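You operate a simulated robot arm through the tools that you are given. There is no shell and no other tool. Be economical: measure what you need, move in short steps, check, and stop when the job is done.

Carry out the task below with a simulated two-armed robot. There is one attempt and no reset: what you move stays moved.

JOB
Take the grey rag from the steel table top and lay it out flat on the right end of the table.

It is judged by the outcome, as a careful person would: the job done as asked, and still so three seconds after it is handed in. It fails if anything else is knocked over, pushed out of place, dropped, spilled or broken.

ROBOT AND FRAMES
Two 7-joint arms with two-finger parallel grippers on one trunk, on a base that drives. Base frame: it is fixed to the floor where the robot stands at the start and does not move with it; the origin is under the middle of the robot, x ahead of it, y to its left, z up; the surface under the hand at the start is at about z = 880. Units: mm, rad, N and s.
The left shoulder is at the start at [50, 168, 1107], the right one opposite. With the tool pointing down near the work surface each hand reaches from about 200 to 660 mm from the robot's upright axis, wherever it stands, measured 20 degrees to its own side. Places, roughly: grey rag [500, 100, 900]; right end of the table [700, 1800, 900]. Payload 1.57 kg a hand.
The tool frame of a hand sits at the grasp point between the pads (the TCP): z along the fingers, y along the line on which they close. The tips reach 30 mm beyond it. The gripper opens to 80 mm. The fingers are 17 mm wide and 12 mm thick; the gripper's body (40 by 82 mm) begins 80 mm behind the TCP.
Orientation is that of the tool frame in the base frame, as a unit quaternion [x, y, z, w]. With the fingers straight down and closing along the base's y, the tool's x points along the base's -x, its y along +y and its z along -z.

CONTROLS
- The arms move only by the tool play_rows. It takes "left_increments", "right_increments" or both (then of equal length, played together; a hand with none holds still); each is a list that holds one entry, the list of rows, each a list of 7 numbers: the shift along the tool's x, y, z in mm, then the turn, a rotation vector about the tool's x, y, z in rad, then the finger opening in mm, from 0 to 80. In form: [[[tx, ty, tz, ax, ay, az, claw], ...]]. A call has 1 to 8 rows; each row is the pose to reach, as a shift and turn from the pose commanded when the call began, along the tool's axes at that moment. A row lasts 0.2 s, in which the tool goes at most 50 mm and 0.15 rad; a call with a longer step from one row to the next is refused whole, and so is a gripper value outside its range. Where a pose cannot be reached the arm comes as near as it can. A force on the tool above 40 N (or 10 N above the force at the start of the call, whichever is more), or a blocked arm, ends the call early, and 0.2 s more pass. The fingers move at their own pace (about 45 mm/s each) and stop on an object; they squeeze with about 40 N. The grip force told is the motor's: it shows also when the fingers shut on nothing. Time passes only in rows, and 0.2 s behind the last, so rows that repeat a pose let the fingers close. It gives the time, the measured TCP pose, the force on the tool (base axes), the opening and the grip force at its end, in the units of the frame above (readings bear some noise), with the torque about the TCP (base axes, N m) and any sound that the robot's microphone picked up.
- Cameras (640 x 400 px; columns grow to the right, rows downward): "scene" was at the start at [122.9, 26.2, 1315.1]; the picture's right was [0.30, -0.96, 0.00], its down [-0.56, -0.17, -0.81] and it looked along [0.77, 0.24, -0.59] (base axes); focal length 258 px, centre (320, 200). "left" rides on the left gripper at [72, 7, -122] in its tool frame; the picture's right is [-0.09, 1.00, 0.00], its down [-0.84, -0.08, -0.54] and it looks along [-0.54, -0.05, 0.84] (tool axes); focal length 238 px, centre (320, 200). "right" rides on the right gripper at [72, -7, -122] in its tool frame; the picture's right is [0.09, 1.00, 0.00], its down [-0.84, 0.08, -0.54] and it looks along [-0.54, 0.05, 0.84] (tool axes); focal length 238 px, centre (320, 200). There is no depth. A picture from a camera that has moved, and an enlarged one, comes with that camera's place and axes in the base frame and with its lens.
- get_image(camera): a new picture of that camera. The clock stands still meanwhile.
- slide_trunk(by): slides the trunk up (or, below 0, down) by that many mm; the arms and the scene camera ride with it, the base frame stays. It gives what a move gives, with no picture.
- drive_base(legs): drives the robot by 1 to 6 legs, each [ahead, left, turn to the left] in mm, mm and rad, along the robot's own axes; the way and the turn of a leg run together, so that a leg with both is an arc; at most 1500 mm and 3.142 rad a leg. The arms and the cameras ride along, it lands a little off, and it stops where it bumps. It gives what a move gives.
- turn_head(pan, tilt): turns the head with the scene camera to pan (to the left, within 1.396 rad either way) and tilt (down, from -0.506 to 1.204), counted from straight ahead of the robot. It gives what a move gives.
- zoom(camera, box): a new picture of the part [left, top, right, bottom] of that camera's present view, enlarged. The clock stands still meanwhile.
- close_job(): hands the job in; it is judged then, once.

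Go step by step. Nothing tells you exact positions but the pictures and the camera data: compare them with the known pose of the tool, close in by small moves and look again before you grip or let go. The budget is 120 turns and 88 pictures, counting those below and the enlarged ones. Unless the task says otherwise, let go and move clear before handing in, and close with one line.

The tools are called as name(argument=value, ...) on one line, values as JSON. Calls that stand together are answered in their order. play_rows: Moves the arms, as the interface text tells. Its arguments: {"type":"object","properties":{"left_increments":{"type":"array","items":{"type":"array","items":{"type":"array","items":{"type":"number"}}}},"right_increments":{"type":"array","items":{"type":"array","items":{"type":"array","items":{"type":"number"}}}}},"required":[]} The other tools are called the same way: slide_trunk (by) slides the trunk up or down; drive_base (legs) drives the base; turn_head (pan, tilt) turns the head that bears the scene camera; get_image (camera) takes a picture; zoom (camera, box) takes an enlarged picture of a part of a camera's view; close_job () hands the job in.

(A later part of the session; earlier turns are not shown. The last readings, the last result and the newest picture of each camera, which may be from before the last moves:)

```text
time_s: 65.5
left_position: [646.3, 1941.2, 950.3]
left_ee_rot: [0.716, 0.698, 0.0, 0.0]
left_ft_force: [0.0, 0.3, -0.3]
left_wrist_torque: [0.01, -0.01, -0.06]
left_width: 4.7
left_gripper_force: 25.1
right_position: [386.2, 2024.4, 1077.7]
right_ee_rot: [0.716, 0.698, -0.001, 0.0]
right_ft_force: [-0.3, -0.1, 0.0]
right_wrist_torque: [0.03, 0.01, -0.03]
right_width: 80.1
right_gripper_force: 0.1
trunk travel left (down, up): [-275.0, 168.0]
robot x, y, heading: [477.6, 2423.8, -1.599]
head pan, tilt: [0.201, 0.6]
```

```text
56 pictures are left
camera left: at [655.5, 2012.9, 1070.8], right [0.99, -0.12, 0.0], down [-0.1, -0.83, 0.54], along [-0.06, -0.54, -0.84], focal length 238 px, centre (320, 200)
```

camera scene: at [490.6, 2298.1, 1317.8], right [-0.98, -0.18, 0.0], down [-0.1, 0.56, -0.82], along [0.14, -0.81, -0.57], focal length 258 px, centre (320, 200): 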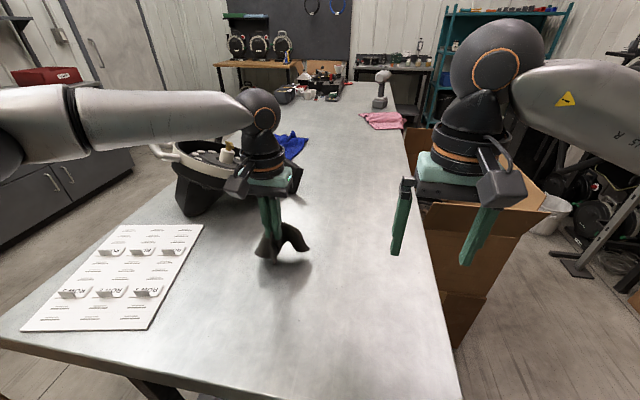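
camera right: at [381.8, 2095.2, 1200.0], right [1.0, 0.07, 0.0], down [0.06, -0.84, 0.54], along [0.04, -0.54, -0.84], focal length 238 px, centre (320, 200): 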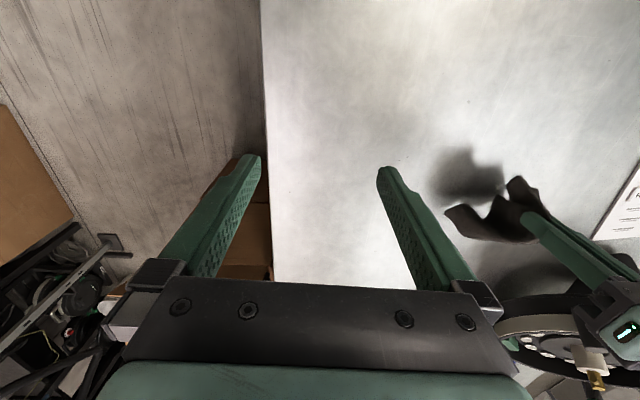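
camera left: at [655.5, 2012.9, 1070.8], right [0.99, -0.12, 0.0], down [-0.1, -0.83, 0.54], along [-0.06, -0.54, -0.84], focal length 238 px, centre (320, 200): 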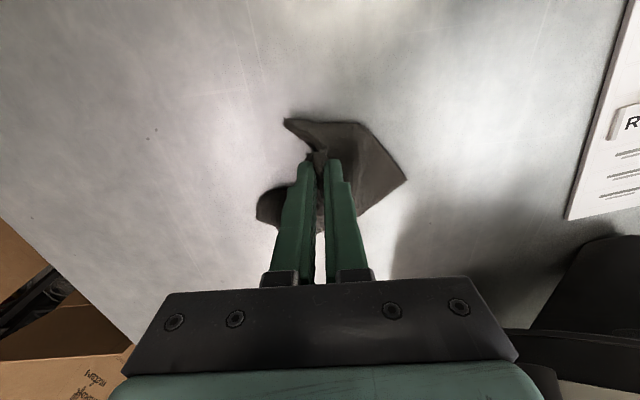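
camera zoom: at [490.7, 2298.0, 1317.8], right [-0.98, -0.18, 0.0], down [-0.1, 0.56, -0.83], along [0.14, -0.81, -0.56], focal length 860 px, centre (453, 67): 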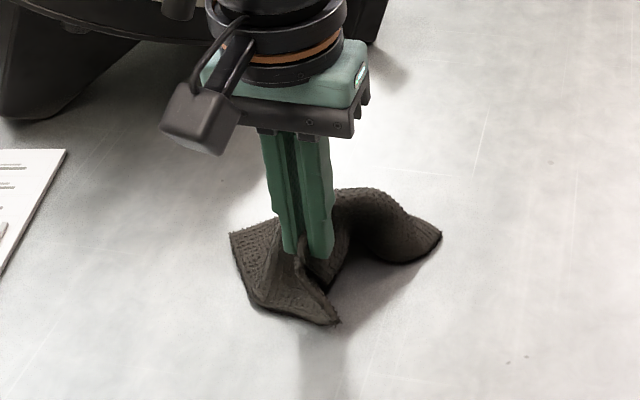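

The cloth's edges are touching the table. Lowering to just above the surface with a small drag toward me, then releasing slowly.

play_rows(left_increments=[[[8, 0, 10, 0, 0, 0, 0], [16, 0, 20, 0, 0, 0, 0], [24, 0, 28, 0, 0, 0, 0], [30, 0, 32, 0, 0, 0, 0]]])

zoom(camera="scene", box=[200, 180, 360, 300])

play_rows(left_increments=[[[0, 0, 0, 0, 0, 0, 12], [0, 0, 0, 0, 0, 0, 20], [0, 0, 0, 0, 0, 0, 30], [0, 0, 0, 0, 0, 0, 30]]])

zoom(camera="scene", box=[200, 180, 360, 300])

get_image(camera="left")

```text
time_s: 66.5
left_position: [645.3, 1971.2, 918.6]
left_ee_rot: [0.715, 0.699, -0.002, 0.0]
left_ft_force: [0.3, -0.9, 4.0]
left_wrist_torque: [-0.06, 0.02, -0.06]
left_width: 4.7
left_gripper_force: 25.2
right_position: [386.4, 2024.2, 1076.9]
right_ee_rot: [0.717, 0.697, 0.0, 0.0]
right_ft_force: [-0.6, 0.9, 1.0]
right_wrist_torque: [0.0, -0.02, 0.0]
right_width: 80.2
right_gripper_force: 0.1
trunk travel left (down, up): [-275.0, 168.0]
robot x, y, heading: [475.0, 2423.5, -1.595]
head pan, tilt: [0.201, 0.6]
```

```text
3.33 times, centred on (280, 240) of scene
camera zoom: at [490.5, 2298.4, 1317.9], right [-0.98, -0.18, 0.0], down [-0.1, 0.56, -0.83], along [0.14, -0.81, -0.56], focal length 860 px, centre (453, 67)
```

zoom: 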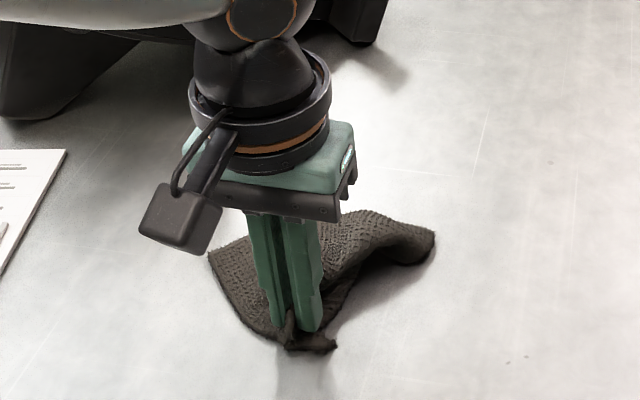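

```text
time_s: 67.5
left_position: [646.2, 1970.2, 918.6]
left_ee_rot: [0.716, 0.698, -0.001, 0.0]
left_ft_force: [-0.7, 0.4, 2.9]
left_wrist_torque: [-0.02, 0.03, 0.0]
left_width: 29.0
left_gripper_force: 0.1
right_position: [386.7, 2024.4, 1077.2]
right_ee_rot: [0.716, 0.698, 0.0, 0.001]
right_ft_force: [0.1, -0.2, 0.0]
right_wrist_torque: [0.02, 0.01, -0.01]
right_width: 80.0
right_gripper_force: 0.1
trunk travel left (down, up): [-275.0, 168.0]
robot x, y, heading: [479.3, 2423.2, -1.598]
head pan, tilt: [0.201, 0.6]
```

```text
3.33 times, centred on (280, 240) of scene
camera zoom: at [490.5, 2298.4, 1317.8], right [-0.98, -0.18, 0.0], down [-0.1, 0.56, -0.83], along [0.14, -0.81, -0.56], focal length 860 px, centre (453, 67)
```

zoom: 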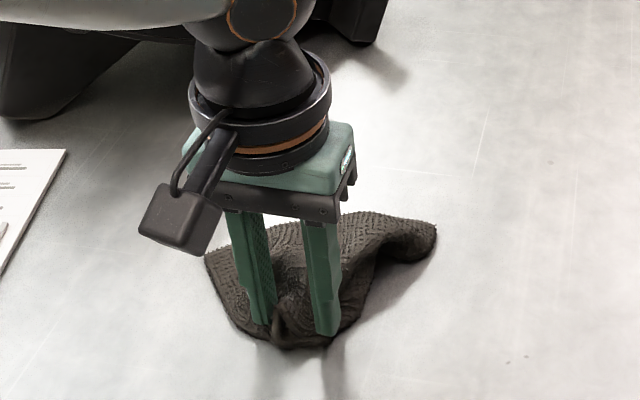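

```text
53 pictures are left
camera left: at [656.6, 2043.4, 1038.4], right [0.99, -0.12, 0.0], down [-0.1, -0.83, 0.54], along [-0.06, -0.54, -0.84], focal length 238 px, centre (320, 200)
```

left: 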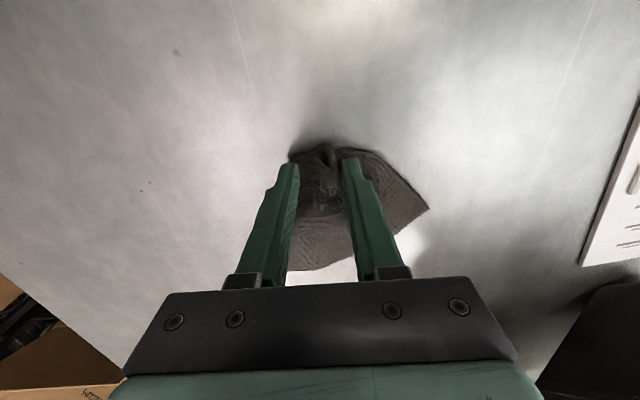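

It has been released and is springing open. Rising clear to look.

play_rows(left_increments=[[[0, 0, -10, 0, 0, 0, 34], [0, 0, -30, 0, 0, 0, 40], [0, 0, -65, 0, 0, 0, 40], [0, 0, -105, 0, 0, 0, 40], [35, 0, -125, 0, 0, 0, 40], [80, 0, -125, 0, 0, 0, 40]]])

get_image(camera="left")

zoom(camera="right", box=[400, 120, 640, 270])

zoom(camera="scene", box=[200, 180, 360, 300])

```text
time_s: 68.9
left_position: [647.0, 2053.8, 1041.1]
left_ee_rot: [0.715, 0.699, -0.002, 0.001]
left_ft_force: [0.6, 0.1, 0.5]
left_wrist_torque: [-0.01, 0.01, 0.03]
left_width: 40.3
left_gripper_force: 0.0
right_position: [386.5, 2024.1, 1077.5]
right_ee_rot: [0.716, 0.698, -0.001, 0.0]
right_ft_force: [-0.4, 0.4, -0.5]
right_wrist_torque: [0.01, 0.04, 0.02]
right_width: 79.7
right_gripper_force: 0.2
trunk travel left (down, up): [-275.0, 168.0]
robot x, y, heading: [477.8, 2426.7, -1.597]
head pan, tilt: [0.201, 0.6]
```

```text
52 pictures are left
camera left: at [657.6, 2124.5, 1161.9], right [0.99, -0.12, 0.0], down [-0.1, -0.83, 0.54], along [-0.06, -0.54, -0.84], focal length 238 px, centre (320, 200)
```

left: 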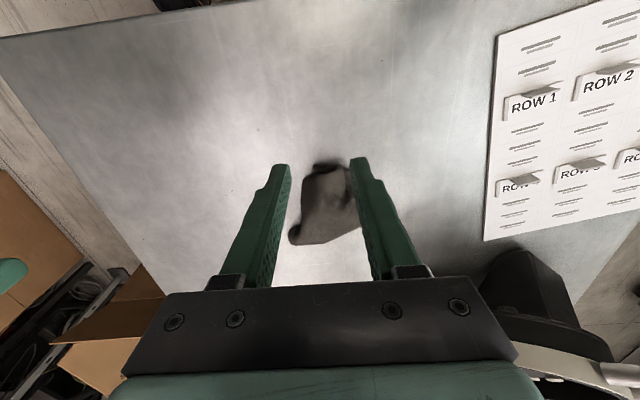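

```text
2.67 times, centred on (520, 195) of right
camera zoom: at [381.8, 2095.8, 1200.2], right [1.0, 0.07, 0.0], down [0.06, -0.84, 0.54], along [0.04, -0.54, -0.84], focal length 636 px, centre (-213, 213)
```

zoom: 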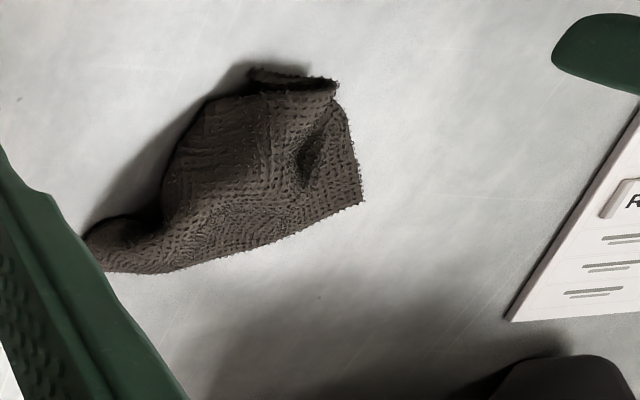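

```text
3.33 times, centred on (280, 240) of scene
camera zoom: at [490.7, 2298.6, 1317.9], right [-0.98, -0.17, 0.0], down [-0.1, 0.56, -0.83], along [0.14, -0.81, -0.56], focal length 860 px, centre (453, 67)
```

zoom: 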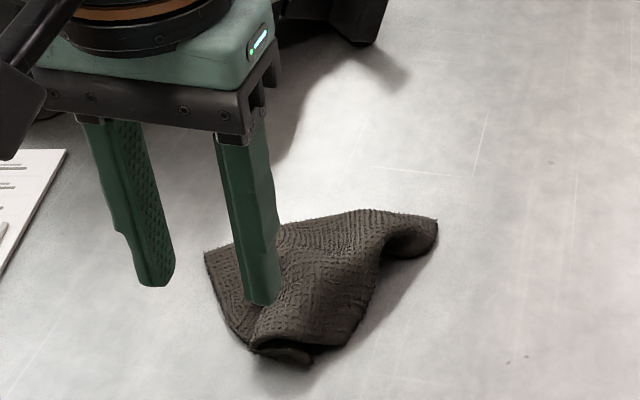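

The edges toward me and toward -x are tucked under: my drag did that. I'll re-grip nearer the true centre, lift so that all the edges hang free, and set it straight down without dragging. First, a closer look.

play_rows(left_increments=[[[0, 20, -20, 0, 0, 0, 60], [0, 40, -40, 0, 0, 0, 80]]])

zoom(camera="left", box=[200, 110, 400, 260])

zoom(camera="scene", box=[200, 180, 360, 300])

```text
time_s: 69.5
left_position: [687.1, 2050.8, 1081.7]
left_ee_rot: [0.716, 0.698, 0.0, 0.001]
left_ft_force: [0.8, -0.4, 0.0]
left_wrist_torque: [-0.01, 0.03, 0.0]
left_width: 80.0
left_gripper_force: 0.0
right_position: [387.0, 2024.5, 1078.0]
right_ee_rot: [0.716, 0.698, 0.0, 0.001]
right_ft_force: [0.1, 0.1, 0.1]
right_wrist_torque: [-0.01, 0.0, -0.01]
right_width: 80.1
right_gripper_force: 0.1
trunk travel left (down, up): [-275.0, 168.0]
robot x, y, heading: [478.1, 2426.6, -1.595]
head pan, tilt: [0.201, 0.6]
```

```text
2.67 times, centred on (300, 185) of left
camera zoom: at [697.3, 2122.9, 1202.4], right [0.99, -0.12, 0.0], down [-0.1, -0.83, 0.54], along [-0.06, -0.54, -0.84], focal length 636 px, centre (373, 240)
```

zoom: 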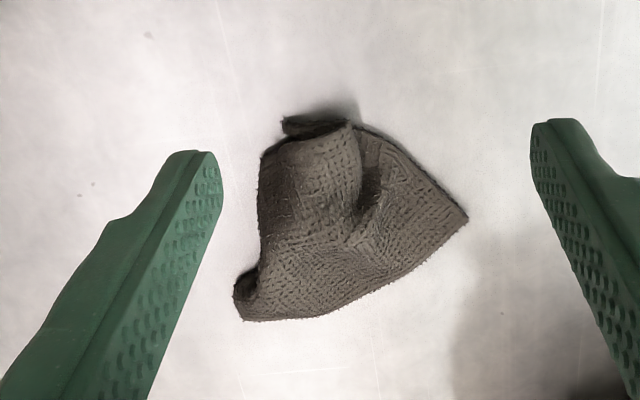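

```text
3.33 times, centred on (280, 240) of scene
camera zoom: at [490.8, 2298.2, 1317.8], right [-0.98, -0.17, 0.0], down [-0.1, 0.56, -0.83], along [0.14, -0.81, -0.56], focal length 860 px, centre (453, 67)
```

zoom: 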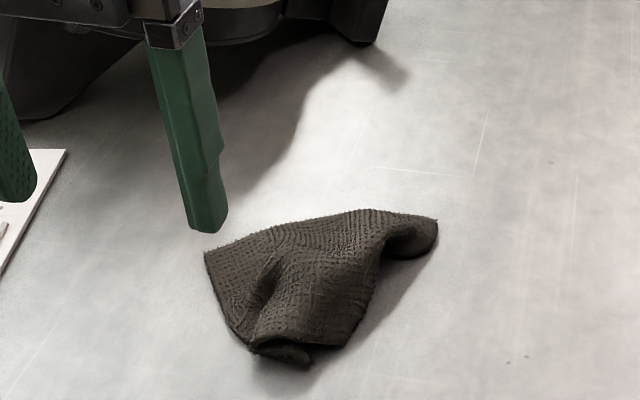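

The -x part has rolled under. The corner at about [731,1925] is free, so I'll pinch that, let the rag hang by it, and lay it down moving toward +x. First I turn the hand and come over it.

play_rows(left_increments=[[[-10, 3, 0, 0, 0, -0.14, 40], [-25, 6, 0, 0, 0, -0.28, 40], [-40, 10, 0, 0, 0, -0.42, 40], [-55, 14, 10, 0, 0, -0.56, 40], [-70, 18, 20, 0, 0, -0.7, 40], [-85, 22, 30, 0, 0, -0.84, 40], [-100, 25, 40, 0, 0, -0.98, 40], [-120, 28, 50, 0, 0, -1.12, 40]]])

play_rows(left_increments=[[[0, 0, 0, 0, 0, -0.1, 40], [0, 0, 10, 0, 0, -0.217, 40]]])

get_image(camera="left")

get_image(camera="scene")

```text
time_s: 71.3
left_position: [714.0, 1928.9, 1032.4]
left_ee_rot: [0.233, 0.972, 0.0, -0.001]
left_ft_force: [0.0, -0.2, 0.5]
left_wrist_torque: [0.02, -0.01, 0.01]
left_width: 39.5
left_gripper_force: 0.1
right_position: [385.9, 2023.6, 1077.5]
right_ee_rot: [0.716, 0.698, 0.0, 0.0]
right_ft_force: [-0.1, -0.5, 0.2]
right_wrist_torque: [-0.03, 0.02, 0.0]
right_width: 79.7
right_gripper_force: 0.0
trunk travel left (down, up): [-275.0, 168.0]
robot x, y, heading: [477.4, 2424.1, -1.594]
head pan, tilt: [0.201, 0.6]
```

```text
time_s: 71.9
left_position: [712.6, 1929.4, 1022.5]
left_ee_rot: [0.127, 0.992, 0.0, 0.0]
left_ft_force: [0.0, -0.7, -1.0]
left_wrist_torque: [0.01, 0.0, 0.01]
left_width: 40.0
left_gripper_force: 0.0
right_position: [386.6, 2024.4, 1078.3]
right_ee_rot: [0.716, 0.698, 0.0, 0.0]
right_ft_force: [-0.5, 0.5, -0.3]
right_wrist_torque: [-0.01, -0.01, -0.01]
right_width: 79.8
right_gripper_force: 0.1
trunk travel left (down, up): [-275.0, 168.0]
robot x, y, heading: [476.9, 2422.1, -1.6]
head pan, tilt: [0.201, 0.6]
```

```text
47 pictures are left
camera left: at [646.6, 1954.1, 1143.4], right [0.34, 0.94, 0.0], down [0.79, -0.29, 0.54], along [0.51, -0.19, -0.84], focal length 238 px, centre (320, 200)
```

left: 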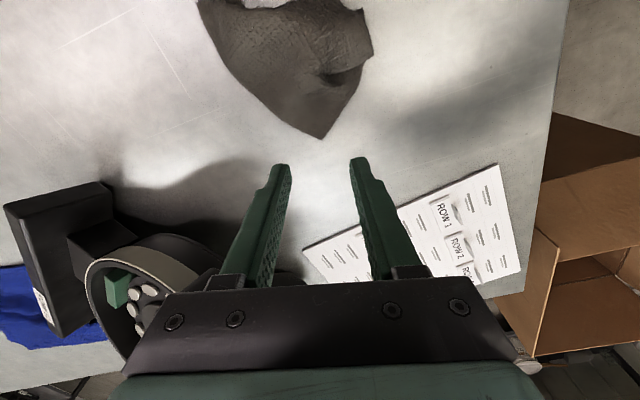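

```text
46 pictures are left
camera scene: at [490.7, 2298.0, 1317.8], right [-0.98, -0.18, 0.0], down [-0.1, 0.56, -0.82], along [0.14, -0.81, -0.57], focal length 258 px, centre (320, 200)
```

scene: 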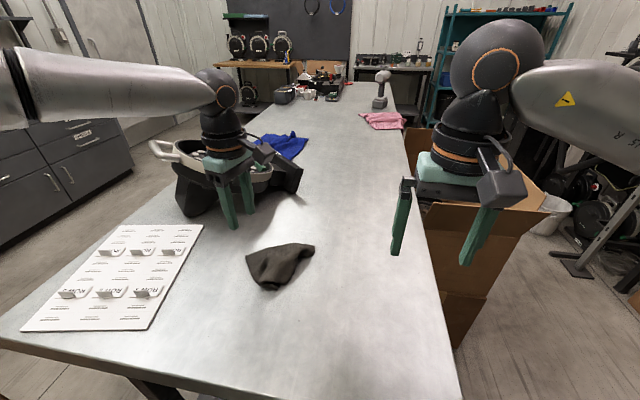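

The hand is well aligned, about 16 mm inside the corner. I'll descend to touch the table on both sides of the corner and close.

play_rows(left_increments=[[[0, 0, 40, 0, 0, 0, 40], [0, 0, 75, 0, 0, 0, 40], [0, 0, 95, 0, 0, 0, 40], [0, 0, 105, 0, 0, 0, 40], [0, 0, 109, 0, 0, 0, 40]]])

get_image(camera="left")

```text
time_s: 73.1
left_position: [713.4, 1928.3, 914.2]
left_ee_rot: [0.129, 0.992, -0.002, 0.0]
left_ft_force: [-0.1, 0.2, 1.8]
left_wrist_torque: [0.04, 0.04, 0.02]
left_width: 40.0
left_gripper_force: 0.0
right_position: [385.8, 2024.5, 1077.2]
right_ee_rot: [0.716, 0.698, -0.001, 0.0]
right_ft_force: [-0.3, -0.2, -0.3]
right_wrist_torque: [-0.01, 0.01, 0.03]
right_width: 80.0
right_gripper_force: 0.1
trunk travel left (down, up): [-275.0, 168.0]
robot x, y, heading: [477.7, 2423.1, -1.597]
head pan, tilt: [0.201, 0.6]
```

```text
45 pictures are left
camera left: at [647.0, 1954.7, 1034.5], right [0.34, 0.94, 0.0], down [0.79, -0.29, 0.54], along [0.51, -0.19, -0.84], focal length 238 px, centre (320, 200)
```

left: 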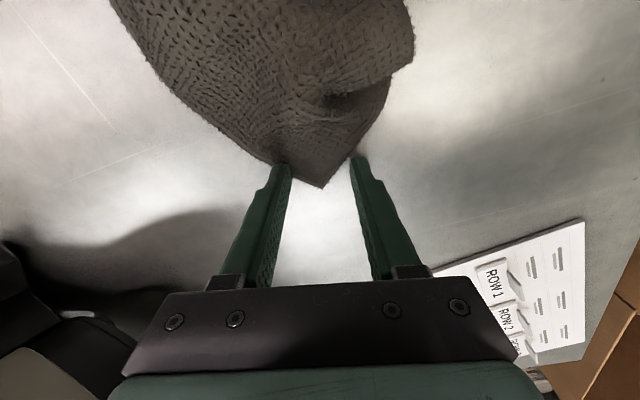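

play_rows(left_increments=[[[0, 0, 1, 0, 0, 0, 20], [0, 0, 1, 0, 0, 0, 5], [0, 0, 1, 0, 0, 0, 0], [0, 0, 1, 0, 0, 0, 0], [0, 0, 1, 0, 0, 0, 0]]])

play_rows(left_increments=[[[0, 0, -25, 0, 0, 0, 0], [0, 0, -60, 0, 0, 0, 0], [0, 0, -100, 0, 0, 0, 0], [0, 0, -140, 0, 0, 0, 0], [0, 0, -180, 0, 0, 0, 0], [0, 0, -180, 0, 0, 0, 0]]])

get_image(camera="scene")

zoom(camera="right", box=[400, 100, 640, 250])

```text
time_s: 74.3
left_position: [712.5, 1929.9, 913.5]
left_ee_rot: [0.129, 0.992, -0.002, -0.001]
left_ft_force: [1.2, 0.5, 5.3]
left_wrist_torque: [0.01, -0.01, 0.02]
left_width: 2.8
left_gripper_force: 24.3
right_position: [386.7, 2024.4, 1076.9]
right_ee_rot: [0.716, 0.698, 0.001, 0.0]
right_ft_force: [0.4, 0.3, -0.4]
right_wrist_torque: [-0.01, 0.0, 0.0]
right_width: 80.1
right_gripper_force: 0.1
trunk travel left (down, up): [-275.0, 168.0]
robot x, y, heading: [477.1, 2424.1, -1.594]
head pan, tilt: [0.201, 0.6]
```

```text
time_s: 75.7
left_position: [712.6, 1931.1, 1094.5]
left_ee_rot: [0.128, 0.992, -0.001, 0.0]
left_ft_force: [0.3, 0.2, -0.5]
left_wrist_torque: [0.01, -0.01, 0.0]
left_width: 1.9
left_gripper_force: 24.1
right_position: [387.3, 2022.9, 1078.2]
right_ee_rot: [0.717, 0.697, 0.001, -0.001]
right_ft_force: [-0.3, 0.6, 0.1]
right_wrist_torque: [-0.02, 0.04, 0.01]
right_width: 80.0
right_gripper_force: 0.1
trunk travel left (down, up): [-275.0, 168.0]
robot x, y, heading: [480.8, 2424.7, -1.601]
head pan, tilt: [0.201, 0.6]
```

```text
44 pictures are left
camera scene: at [490.7, 2298.1, 1317.8], right [-0.98, -0.18, 0.0], down [-0.1, 0.56, -0.83], along [0.14, -0.81, -0.56], focal length 258 px, centre (320, 200)
```

scene: 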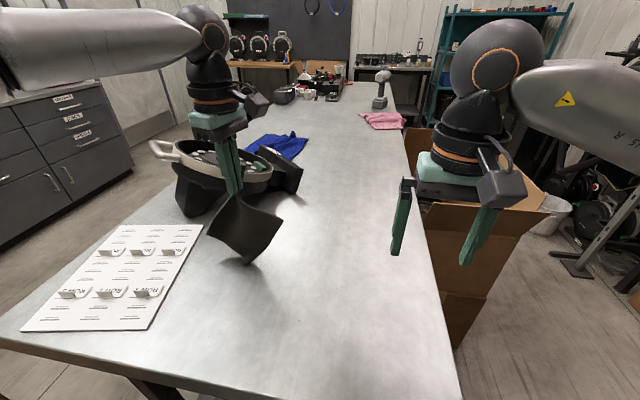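

```text
2.67 times, centred on (520, 175) of right
camera zoom: at [381.8, 2095.2, 1200.0], right [1.0, 0.07, 0.0], down [0.06, -0.84, 0.54], along [0.04, -0.54, -0.84], focal length 636 px, centre (-213, 267)
```

zoom: 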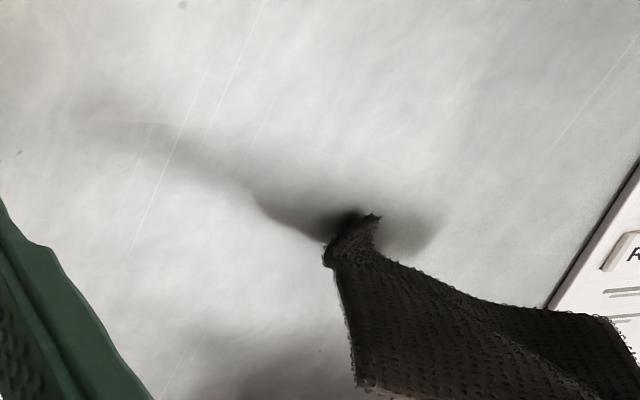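

The rag now hangs cleanly from its corner, fully unfolded. I'll shift the base right 110 mm and bring the hand slightly in, then lay it down moving toward +x.

drive_base(legs=[[0, -110, 0]])

play_rows(left_increments=[[[12, 0, 0, 0, 0, 0, 0], [25, 6, 0, 0, 0, 0, 0], [34, 11, 0, 0, 0, 0, 0], [34, 11, 0, 0, 0, 0, 0], [34, 11, 0, 0, 0, 0, 0], [34, 11, 0, 0, 0, 0, 0]]])

get_image(camera="scene")

get_image(camera="left")

```text
time_s: 77.3
left_position: [601.9, 1933.6, 1094.6]
left_ee_rot: [0.128, 0.992, 0.0, 0.0]
left_ft_force: [-0.4, 0.5, 0.3]
left_wrist_torque: [-0.01, 0.03, 0.03]
left_width: 1.8
left_gripper_force: 23.4
right_position: [275.9, 2025.9, 1078.4]
right_ee_rot: [0.717, 0.697, 0.0, 0.0]
right_ft_force: [-0.1, -0.2, 0.2]
right_wrist_torque: [0.01, -0.03, -0.01]
right_width: 80.1
right_gripper_force: 0.0
trunk travel left (down, up): [-275.0, 168.0]
robot x, y, heading: [368.1, 2423.6, -1.595]
head pan, tilt: [0.201, 0.6]
```

```text
time_s: 78.7
left_position: [573.0, 1953.0, 1093.8]
left_ee_rot: [0.128, 0.992, -0.001, 0.0]
left_ft_force: [-0.5, 0.2, -0.4]
left_wrist_torque: [0.01, -0.03, 0.03]
left_width: 2.0
left_gripper_force: 23.7
right_position: [276.3, 2026.3, 1077.2]
right_ee_rot: [0.716, 0.698, 0.0, 0.001]
right_ft_force: [-0.2, -0.1, 0.6]
right_wrist_torque: [-0.02, -0.01, 0.03]
right_width: 80.2
right_gripper_force: 0.0
trunk travel left (down, up): [-275.0, 168.0]
robot x, y, heading: [366.6, 2432.0, -1.593]
head pan, tilt: [0.201, 0.6]
```

```text
42 pictures are left
camera scene: at [380.5, 2300.8, 1317.8], right [-0.98, -0.18, 0.0], down [-0.1, 0.56, -0.83], along [0.14, -0.81, -0.56], focal length 258 px, centre (320, 200)
```

scene: 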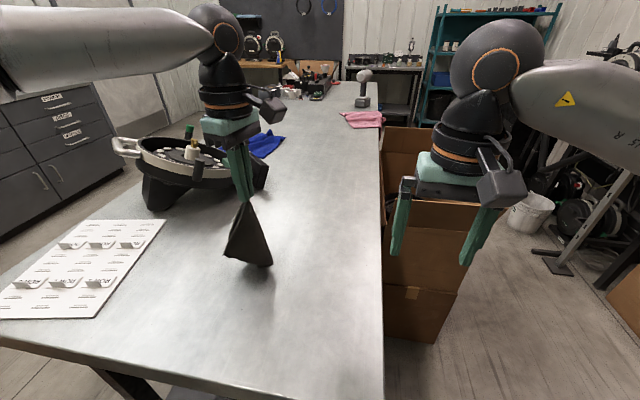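

```text
41 pictures are left
camera left: at [506.9, 1978.4, 1214.3], right [0.34, 0.94, 0.0], down [0.79, -0.29, 0.54], along [0.51, -0.19, -0.84], focal length 238 px, centre (320, 200)
```

left: 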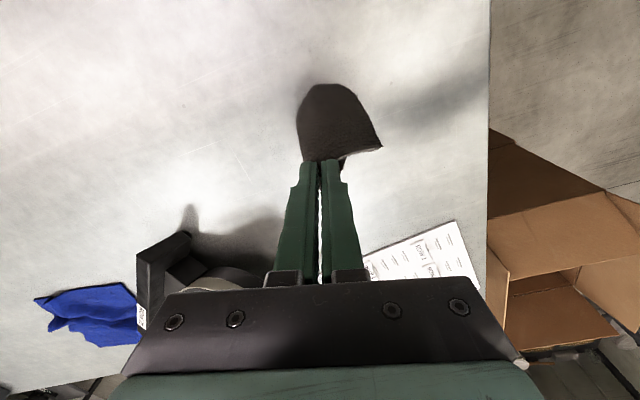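

zoom(camera="scene", box=[180, 170, 320, 290])

zoom(camera="left", box=[240, 60, 420, 190])

```text
3.33 times, centred on (250, 230) of scene
camera zoom: at [380.5, 2300.8, 1317.8], right [-0.98, -0.18, 0.0], down [-0.1, 0.56, -0.83], along [0.14, -0.81, -0.56], focal length 860 px, centre (553, 100)
```

zoom: 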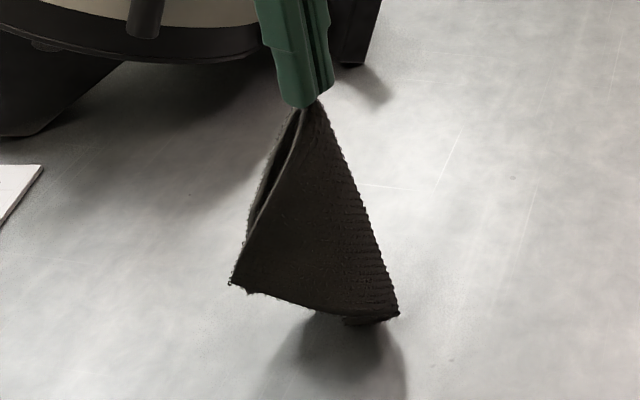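

```text
3.08 times, centred on (330, 125) of left
camera zoom: at [506.9, 1978.4, 1214.3], right [0.34, 0.94, 0.0], down [0.79, -0.29, 0.54], along [0.51, -0.19, -0.84], focal length 733 px, centre (289, 431)
```

zoom: 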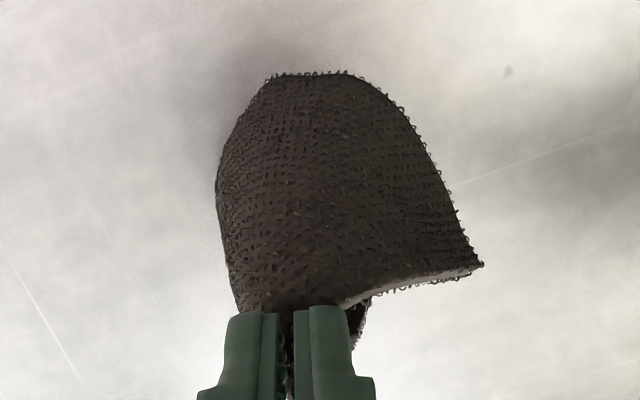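

The rag's side corners curl toward +x, so I must lay it moving toward -x, so that they end on top and fall open. I'll move to the +x side, raised a little, and check.

play_rows(left_increments=[[[-25, 0, -12, 0, 0, 0, 0], [-60, 0, -15, 0, 0, 0, 0], [-95, 0, -15, 0, 0, 0, 0], [-130, 0, -15, 0, 0, 0, 0], [-155, 0, -15, 0, 0, 0, 0], [-170, 0, -15, 0, 0, 0, 0], [-170, 0, -15, 0, 0, 0, 0], [-170, 0, -15, 0, 0, 0, 0]]])

play_rows(left_increments=[[[0, 0, 0, 0, 0, 0, 0], [0, 0, 0, 0, 0, 0, 0], [0, 0, 0, 0, 0, 0, 0], [0, 0, 0, 0, 0, 0, 0]]])

zoom(camera="scene", box=[120, 150, 320, 290])

get_image(camera="left")

```text
time_s: 80.5
left_position: [735.2, 1910.0, 1108.3]
left_ee_rot: [0.128, 0.992, -0.001, 0.0]
left_ft_force: [-0.3, -0.4, -0.4]
left_wrist_torque: [-0.02, 0.03, 0.0]
left_width: 1.4
left_gripper_force: 24.0
right_position: [276.9, 2025.9, 1077.8]
right_ee_rot: [0.716, 0.698, 0.0, 0.0]
right_ft_force: [1.0, -0.1, -0.1]
right_wrist_torque: [-0.02, 0.02, 0.03]
right_width: 80.0
right_gripper_force: 0.2
trunk travel left (down, up): [-275.0, 168.0]
robot x, y, heading: [362.0, 2423.5, -1.593]
head pan, tilt: [0.201, 0.6]
```

```text
time_s: 81.5
left_position: [735.3, 1911.2, 1108.2]
left_ee_rot: [0.128, 0.992, -0.001, 0.0]
left_ft_force: [-0.3, -0.5, -0.3]
left_wrist_torque: [0.01, 0.03, 0.0]
left_width: 1.9
left_gripper_force: 23.4
right_position: [276.7, 2026.8, 1076.7]
right_ee_rot: [0.717, 0.697, 0.0, 0.0]
right_ft_force: [0.1, 0.1, 0.3]
right_wrist_torque: [0.01, -0.02, 0.0]
right_width: 79.9
right_gripper_force: 0.1
trunk travel left (down, up): [-275.0, 168.0]
robot x, y, heading: [366.6, 2430.0, -1.592]
head pan, tilt: [0.201, 0.6]
```

```text
2.86 times, centred on (220, 220) of scene
camera zoom: at [380.5, 2300.8, 1317.8], right [-0.98, -0.18, 0.0], down [-0.1, 0.56, -0.83], along [0.14, -0.81, -0.56], focal length 738 px, centre (606, 143)
```

zoom: 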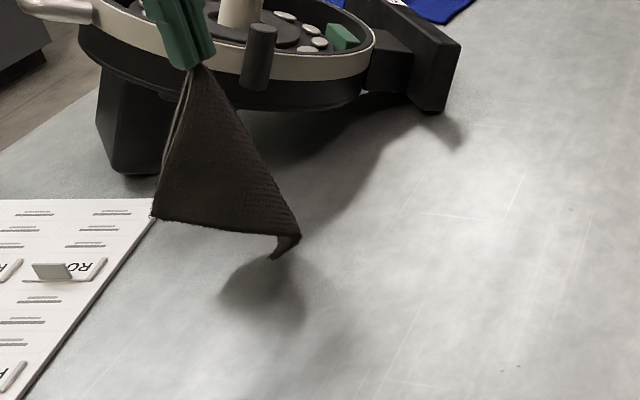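

```text
37 pictures are left
camera left: at [669.2, 1934.6, 1229.4], right [0.34, 0.94, 0.0], down [0.79, -0.29, 0.54], along [0.51, -0.19, -0.84], focal length 238 px, centre (320, 200)
```

left: 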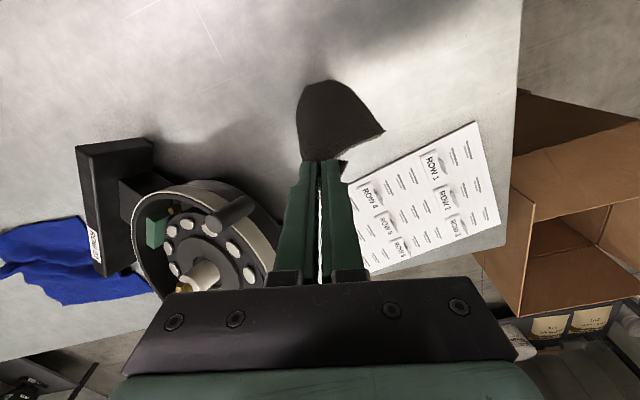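

The rag leans toward -x with its curled corners underneath. To lay it curl-up, I'll tilt the fingers to point toward +x, which makes the cloth hang from that side. First the base goes a bit further right.

drive_base(legs=[[0, -90, 0]])

play_rows(left_increments=[[[0, 0, -15, 0, -0.12, 0, 0], [0, 0, -30, 0, -0.24, 0, 0], [0, 0, -40, 0, -0.36, 0, 0], [0, 0, -40, 0, -0.48, 0, 0], [0, 0, -40, 0, -0.6, 0, 0], [0, 0, -40, 0, -0.7, 0, 0], [0, 0, -40, 0, -0.7, 0, 0]]])

zoom(camera="scene", box=[120, 110, 360, 290])

get_image(camera="left")

```text
time_s: 82.9
left_position: [645.9, 1911.2, 1107.7]
left_ee_rot: [0.129, 0.992, -0.001, 0.0]
left_ft_force: [0.0, -0.5, -0.7]
left_wrist_torque: [-0.05, -0.04, 0.02]
left_width: 2.0
left_gripper_force: 23.7
right_position: [188.3, 2029.5, 1076.3]
right_ee_rot: [0.716, 0.698, 0.001, 0.0]
right_ft_force: [-0.7, -0.3, 0.3]
right_wrist_torque: [-0.02, 0.02, -0.02]
right_width: 79.9
right_gripper_force: 0.0
trunk travel left (down, up): [-275.0, 168.0]
robot x, y, heading: [277.3, 2427.0, -1.6]
head pan, tilt: [0.201, 0.6]
```

```text
time_s: 84.5
left_position: [647.2, 1911.7, 1147.9]
left_ee_rot: [0.121, 0.931, -0.046, 0.34]
left_ft_force: [0.0, 0.2, -0.4]
left_wrist_torque: [0.04, 0.05, -0.01]
left_width: 2.1
left_gripper_force: 23.6
right_position: [187.7, 2028.9, 1076.5]
right_ee_rot: [0.717, 0.697, -0.001, 0.0]
right_ft_force: [-0.4, -0.3, 0.5]
right_wrist_torque: [0.0, 0.04, -0.02]
right_width: 80.1
right_gripper_force: 0.1
trunk travel left (down, up): [-275.0, 168.0]
robot x, y, heading: [279.6, 2433.1, -1.6]
head pan, tilt: [0.201, 0.6]
```

```text
2.22 times, centred on (240, 200) of scene
camera zoom: at [292.0, 2303.0, 1317.8], right [-0.98, -0.17, 0.0], down [-0.1, 0.56, -0.83], along [0.14, -0.81, -0.56], focal length 574 px, centre (498, 200)
```

zoom: 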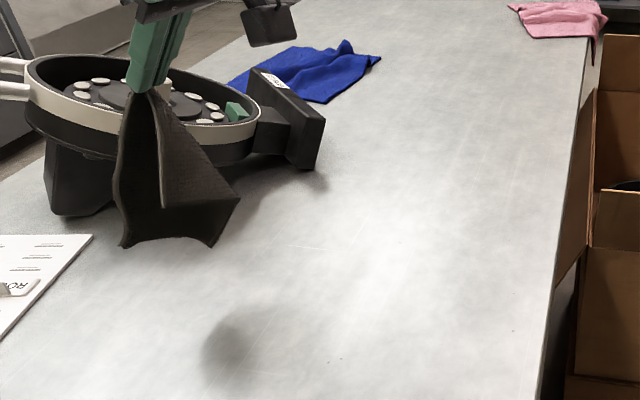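

```text
35 pictures are left
camera left: at [521.0, 1952.4, 1194.0], right [0.32, 0.94, 0.06], down [0.26, -0.15, 0.95], along [0.91, -0.29, -0.29], focal length 238 px, centre (320, 200)
```

left: 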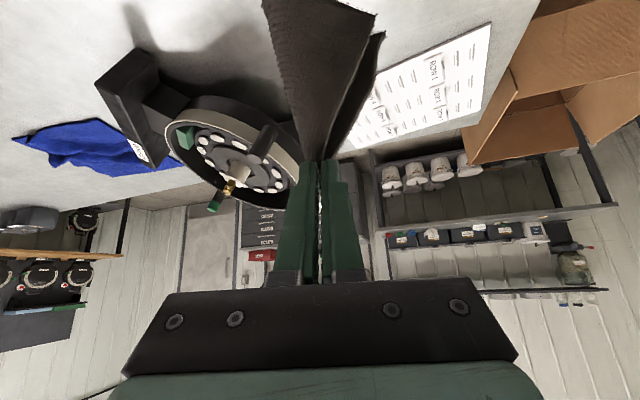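

The cloth now hangs on the +x side of the fingers. I'll shift +x by 60 mm and lower 55 mm toward first contact.

play_rows(left_increments=[[[-23, 0, 19, 0, 0, 0, 0], [-46, 0, 39, 0, 0, 0, 0], [-28, 0, 60, 0, 0, 0, 0], [-11, 0, 81, 0, 0, 0, 0], [-11, 0, 81, 0, 0, 0, 0], [-11, 0, 81, 0, 0, 0, 0]]])

zoom(camera="scene", box=[80, 130, 320, 310])

get_image(camera="left")

```text
time_s: 85.9
left_position: [705.2, 1895.0, 1094.6]
left_ee_rot: [0.12, 0.932, -0.044, 0.34]
left_ft_force: [0.3, 0.1, -0.1]
left_wrist_torque: [-0.05, 0.03, 0.01]
left_width: 1.6
left_gripper_force: 24.0
right_position: [188.1, 2029.8, 1077.5]
right_ee_rot: [0.716, 0.698, 0.0, 0.0]
right_ft_force: [0.2, -0.1, -0.3]
right_wrist_torque: [-0.02, 0.0, -0.04]
right_width: 80.0
right_gripper_force: 0.1
trunk travel left (down, up): [-275.0, 168.0]
robot x, y, heading: [276.7, 2424.9, -1.598]
head pan, tilt: [0.201, 0.6]
```

```text
2.22 times, centred on (200, 220) of scene
camera zoom: at [292.0, 2303.0, 1317.8], right [-0.98, -0.17, 0.0], down [-0.1, 0.56, -0.83], along [0.14, -0.81, -0.56], focal length 574 px, centre (587, 156)
```

zoom: 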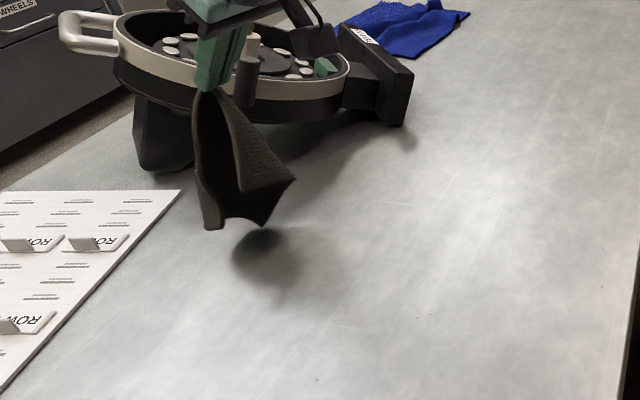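

```text
33 pictures are left
camera left: at [578.7, 1935.3, 1139.6], right [0.32, 0.94, 0.06], down [0.26, -0.15, 0.95], along [0.91, -0.29, -0.3], focal length 238 px, centre (320, 200)
```

left: 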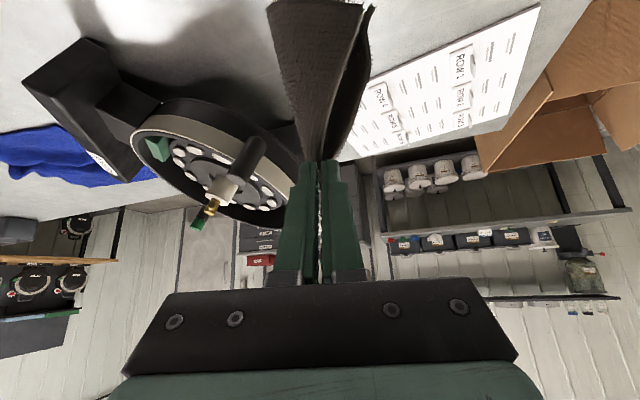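

The hollow side faces +x, as wanted. Now the first half of the laying arc toward -x.

play_rows(left_increments=[[[12.9, 0, 15.3, 0, 0, 0, 0], [29, 0, 8, 0, 0, 0, 0], [46, 0, 0.4, 0, 0, 0, 0], [67, 0, -6, 0, 0, 0, 0], [88, 0, -11.7, 0, 0, 0, 0], [110, 0, -12.7, 0, 0, 0, 0], [132, 0, -13.6, 0, 0, 0, 0]]])

zoom(camera="scene", box=[80, 130, 320, 310])

get_image(camera="left")

```text
time_s: 87.5
left_position: [599.4, 1925.4, 1019.9]
left_ee_rot: [0.12, 0.932, -0.045, 0.34]
left_ft_force: [-0.6, 1.2, 0.3]
left_wrist_torque: [-0.02, 0.03, -0.01]
left_width: 2.0
left_gripper_force: 23.5
right_position: [187.7, 2028.1, 1078.7]
right_ee_rot: [0.717, 0.697, 0.001, 0.0]
right_ft_force: [-0.1, 0.2, 0.2]
right_wrist_torque: [0.0, -0.03, 0.03]
right_width: 80.2
right_gripper_force: 0.1
trunk travel left (down, up): [-275.0, 168.0]
robot x, y, heading: [278.3, 2430.4, -1.596]
head pan, tilt: [0.201, 0.6]
```

```text
2.22 times, centred on (200, 220) of scene
camera zoom: at [291.9, 2302.9, 1317.8], right [-0.98, -0.17, 0.0], down [-0.1, 0.56, -0.82], along [0.14, -0.81, -0.57], focal length 574 px, centre (587, 156)
```

zoom: 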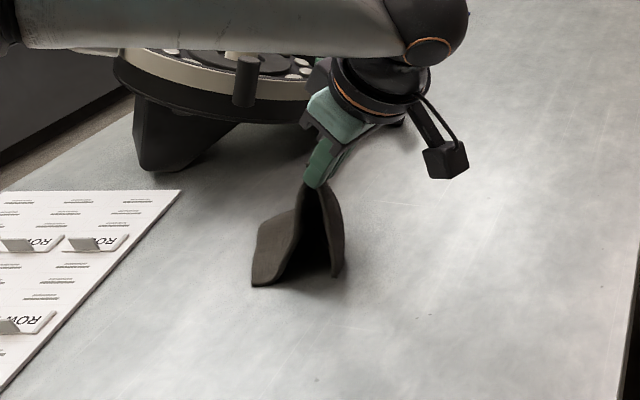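

```text
31 pictures are left
camera left: at [473.1, 1965.5, 1064.8], right [0.32, 0.94, 0.06], down [0.26, -0.15, 0.95], along [0.91, -0.29, -0.3], focal length 238 px, centre (320, 200)
```

left: 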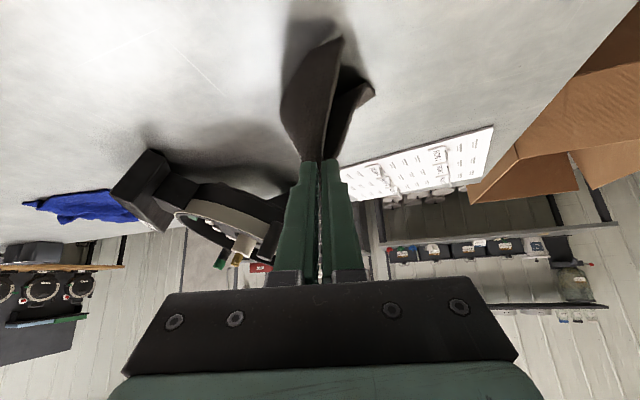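

The cloth is just touching down. I'll finish the arc and see how it settles before releasing.

play_rows(left_increments=[[[22, 0, 3, 0, 0, 0, 0], [44, 0, 5.9, 0, 0, 0, 0], [62, 0, 11.5, 0, 0, 0, 0], [80, 0, 17.4, 0, 0, 0, 0], [94, 0, 25.5, 0, 0, 0, 0], [107, 0, 33.9, 0, 0, 0, 0], [110, 0, 36, 0, 0, 0, 0]]])

zoom(camera="scene", box=[100, 150, 340, 330])

get_image(camera="left")

```text
time_s: 89.1
left_position: [560.3, 1950.4, 932.6]
left_ee_rot: [0.121, 0.932, -0.045, 0.34]
left_ft_force: [0.0, 0.3, -1.2]
left_wrist_torque: [-0.03, -0.01, -0.02]
left_width: 1.9
left_gripper_force: 23.7
left hand out of reach, approached as far as the arm can: row 4, 5, 6, 7
right_position: [188.5, 2028.9, 1077.7]
right_ee_rot: [0.717, 0.697, 0.0, 0.001]
right_ft_force: [-0.8, 0.8, 0.3]
right_wrist_torque: [0.01, -0.03, 0.0]
right_width: 80.0
right_gripper_force: 0.0
trunk travel left (down, up): [-275.0, 168.0]
robot x, y, heading: [276.7, 2428.7, -1.595]
head pan, tilt: [0.201, 0.6]
```

```text
2.22 times, centred on (220, 240) of scene
camera zoom: at [291.9, 2303.0, 1317.8], right [-0.98, -0.17, 0.0], down [-0.1, 0.56, -0.83], along [0.14, -0.81, -0.56], focal length 574 px, centre (542, 111)
```

zoom: 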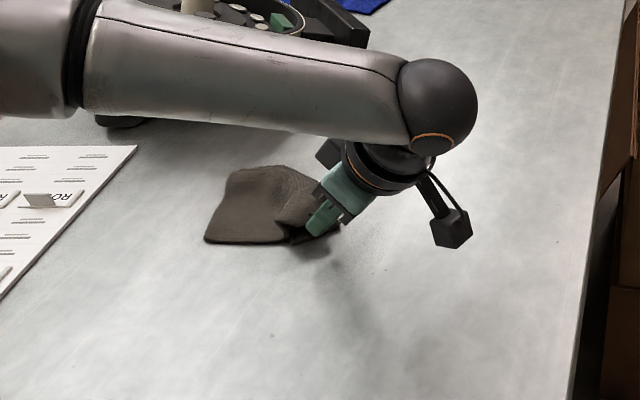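

```text
29 pictures are left
camera left: at [434.0, 1991.1, 977.2], right [0.32, 0.94, 0.06], down [0.26, -0.15, 0.95], along [0.91, -0.29, -0.3], focal length 238 px, centre (320, 200)
```

left: 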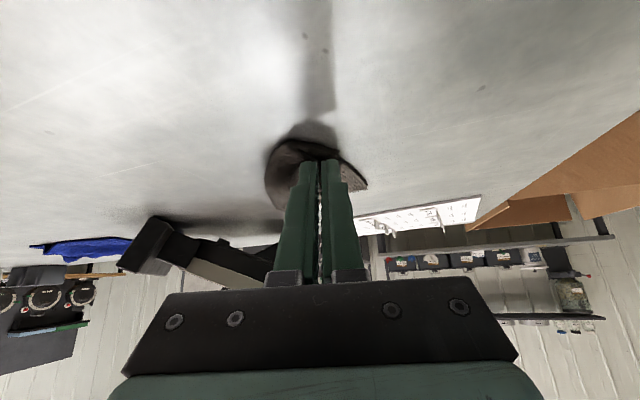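

The cloth has spread out well toward +x. Lowering the last bit, releasing slowly and lifting straight up.

play_rows(left_increments=[[[5, 0, 6, 0, 0, 0, 0], [9, 0, 10.7, 0, 0, 0, 0], [9, 0, 10.7, 0, 0, 0, 10], [9, 0, 10.7, 0, 0, 0, 20], [9, 0, 10.7, 0, 0, 0, 30], [9, 0, 10.7, 0, 0, 0, 40]]])

play_rows(left_increments=[[[-6, 0, -8, 0, 0, 0, 40], [-20, 0, -24, 0, 0, 0, 40], [-45, 0, -53, 0, 0, 0, 40], [-70, 0, -84, 0, 0, 0, 40], [-100, 0, -117, 0, 0, 0, 40]]])

zoom(camera="scene", box=[120, 170, 320, 300])

get_image(camera="left")

```text
time_s: 90.5
left_position: [564.0, 1953.3, 918.9]
left_ee_rot: [0.121, 0.932, -0.045, 0.339]
left_ft_force: [0.7, 0.3, -0.2]
left_wrist_torque: [0.0, -0.01, 0.03]
left_width: 40.0
left_gripper_force: 0.1
left hand out of reach, approached as far as the arm can: row 2, 3, 4, 5, 6
right_position: [188.4, 2029.0, 1078.8]
right_ee_rot: [0.717, 0.697, 0.0, 0.0]
right_ft_force: [-0.4, -0.7, 0.1]
right_wrist_torque: [-0.01, 0.0, -0.04]
right_width: 79.9
right_gripper_force: 0.1
trunk travel left (down, up): [-275.0, 168.0]
robot x, y, heading: [278.2, 2427.0, -1.594]
head pan, tilt: [0.201, 0.6]
```

```text
time_s: 91.7
left_position: [562.2, 1952.6, 1070.4]
left_ee_rot: [0.12, 0.931, -0.045, 0.34]
left_ft_force: [0.6, -0.1, 0.7]
left_wrist_torque: [0.0, 0.01, 0.02]
left_width: 40.0
left_gripper_force: 0.0
right_position: [188.7, 2029.9, 1078.3]
right_ee_rot: [0.716, 0.698, 0.0, 0.0]
right_ft_force: [-0.8, -0.4, 1.2]
right_wrist_torque: [-0.03, 0.01, 0.02]
right_width: 80.1
right_gripper_force: 0.0
trunk travel left (down, up): [-275.0, 168.0]
robot x, y, heading: [277.3, 2427.9, -1.597]
head pan, tilt: [0.201, 0.6]
```

```text
3.08 times, centred on (220, 235) of scene
camera zoom: at [291.9, 2303.3, 1317.8], right [-0.98, -0.17, 0.0], down [-0.1, 0.56, -0.83], along [0.14, -0.81, -0.56], focal length 794 px, centre (628, 92)
```

zoom: 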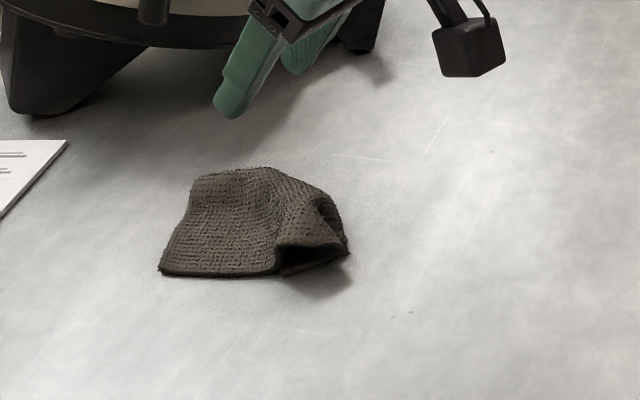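

```text
27 pictures are left
camera left: at [436.6, 1992.9, 1117.4], right [0.32, 0.94, 0.06], down [0.26, -0.15, 0.95], along [0.91, -0.29, -0.29], focal length 238 px, centre (320, 200)
```

left: 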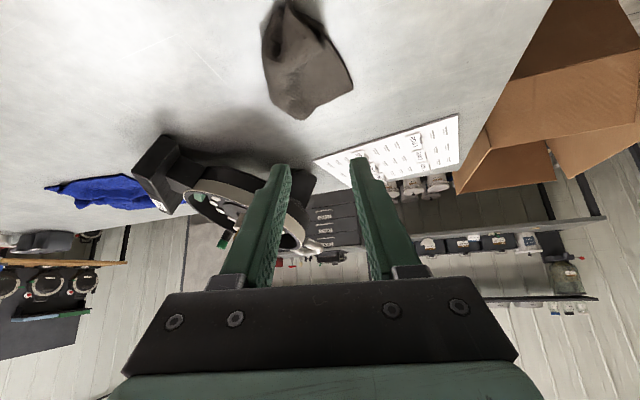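

Much better: mostly flat, with a raised arch at the -x corner where the pinch was. I'll straighten the hand to see from above.

play_rows(left_increments=[[[-20, 0, 5, 0, 0.14, 0, 40], [-40, 0, 10, 0, 0.28, 0, 60], [-55, 0, 20, 0, 0.42, 0, 80], [-65, 0, 30, 0, 0.56, 0, 80], [-70, 0, 35, 0, 0.7, 0, 80]]])

get_image(camera="left")

```text
time_s: 92.9
left_position: [639.4, 1934.0, 1089.3]
left_ee_rot: [0.129, 0.992, -0.001, -0.001]
left_ft_force: [-0.7, -0.5, -0.1]
left_wrist_torque: [0.04, 0.03, 0.02]
left_width: 80.2
left_gripper_force: 0.1
right_position: [188.9, 2029.6, 1078.5]
right_ee_rot: [0.716, 0.698, -0.001, 0.0]
right_ft_force: [-0.4, 0.6, 0.6]
right_wrist_torque: [0.03, -0.03, -0.04]
right_width: 80.0
right_gripper_force: 0.0
trunk travel left (down, up): [-275.0, 168.0]
robot x, y, heading: [275.5, 2427.6, -1.6]
head pan, tilt: [0.201, 0.6]
```

```text
26 pictures are left
camera left: at [572.8, 1959.4, 1211.1], right [0.34, 0.94, 0.0], down [0.79, -0.29, 0.54], along [0.51, -0.19, -0.84], focal length 238 px, centre (320, 200)
```

left: 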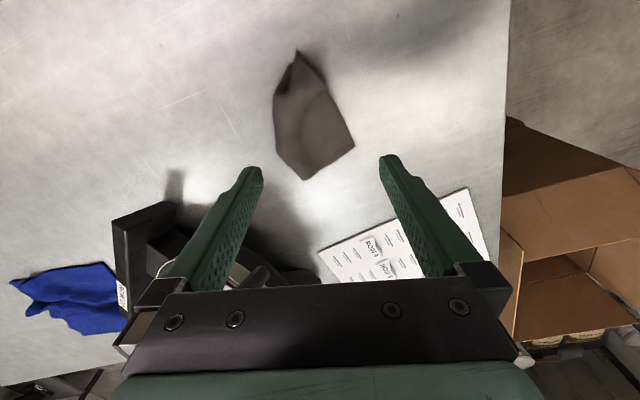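

zoom(camera="left", box=[240, 30, 390, 200])

```text
2.35 times, centred on (315, 115) of left
camera zoom: at [572.8, 1959.4, 1211.1], right [0.34, 0.94, 0.0], down [0.79, -0.29, 0.54], along [0.51, -0.19, -0.84], focal length 561 px, centre (332, 400)
```

zoom: 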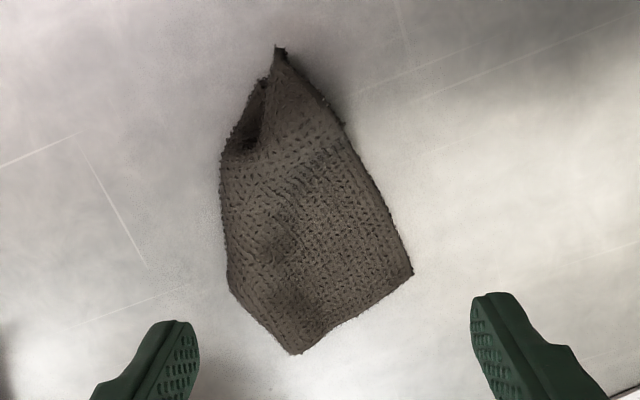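

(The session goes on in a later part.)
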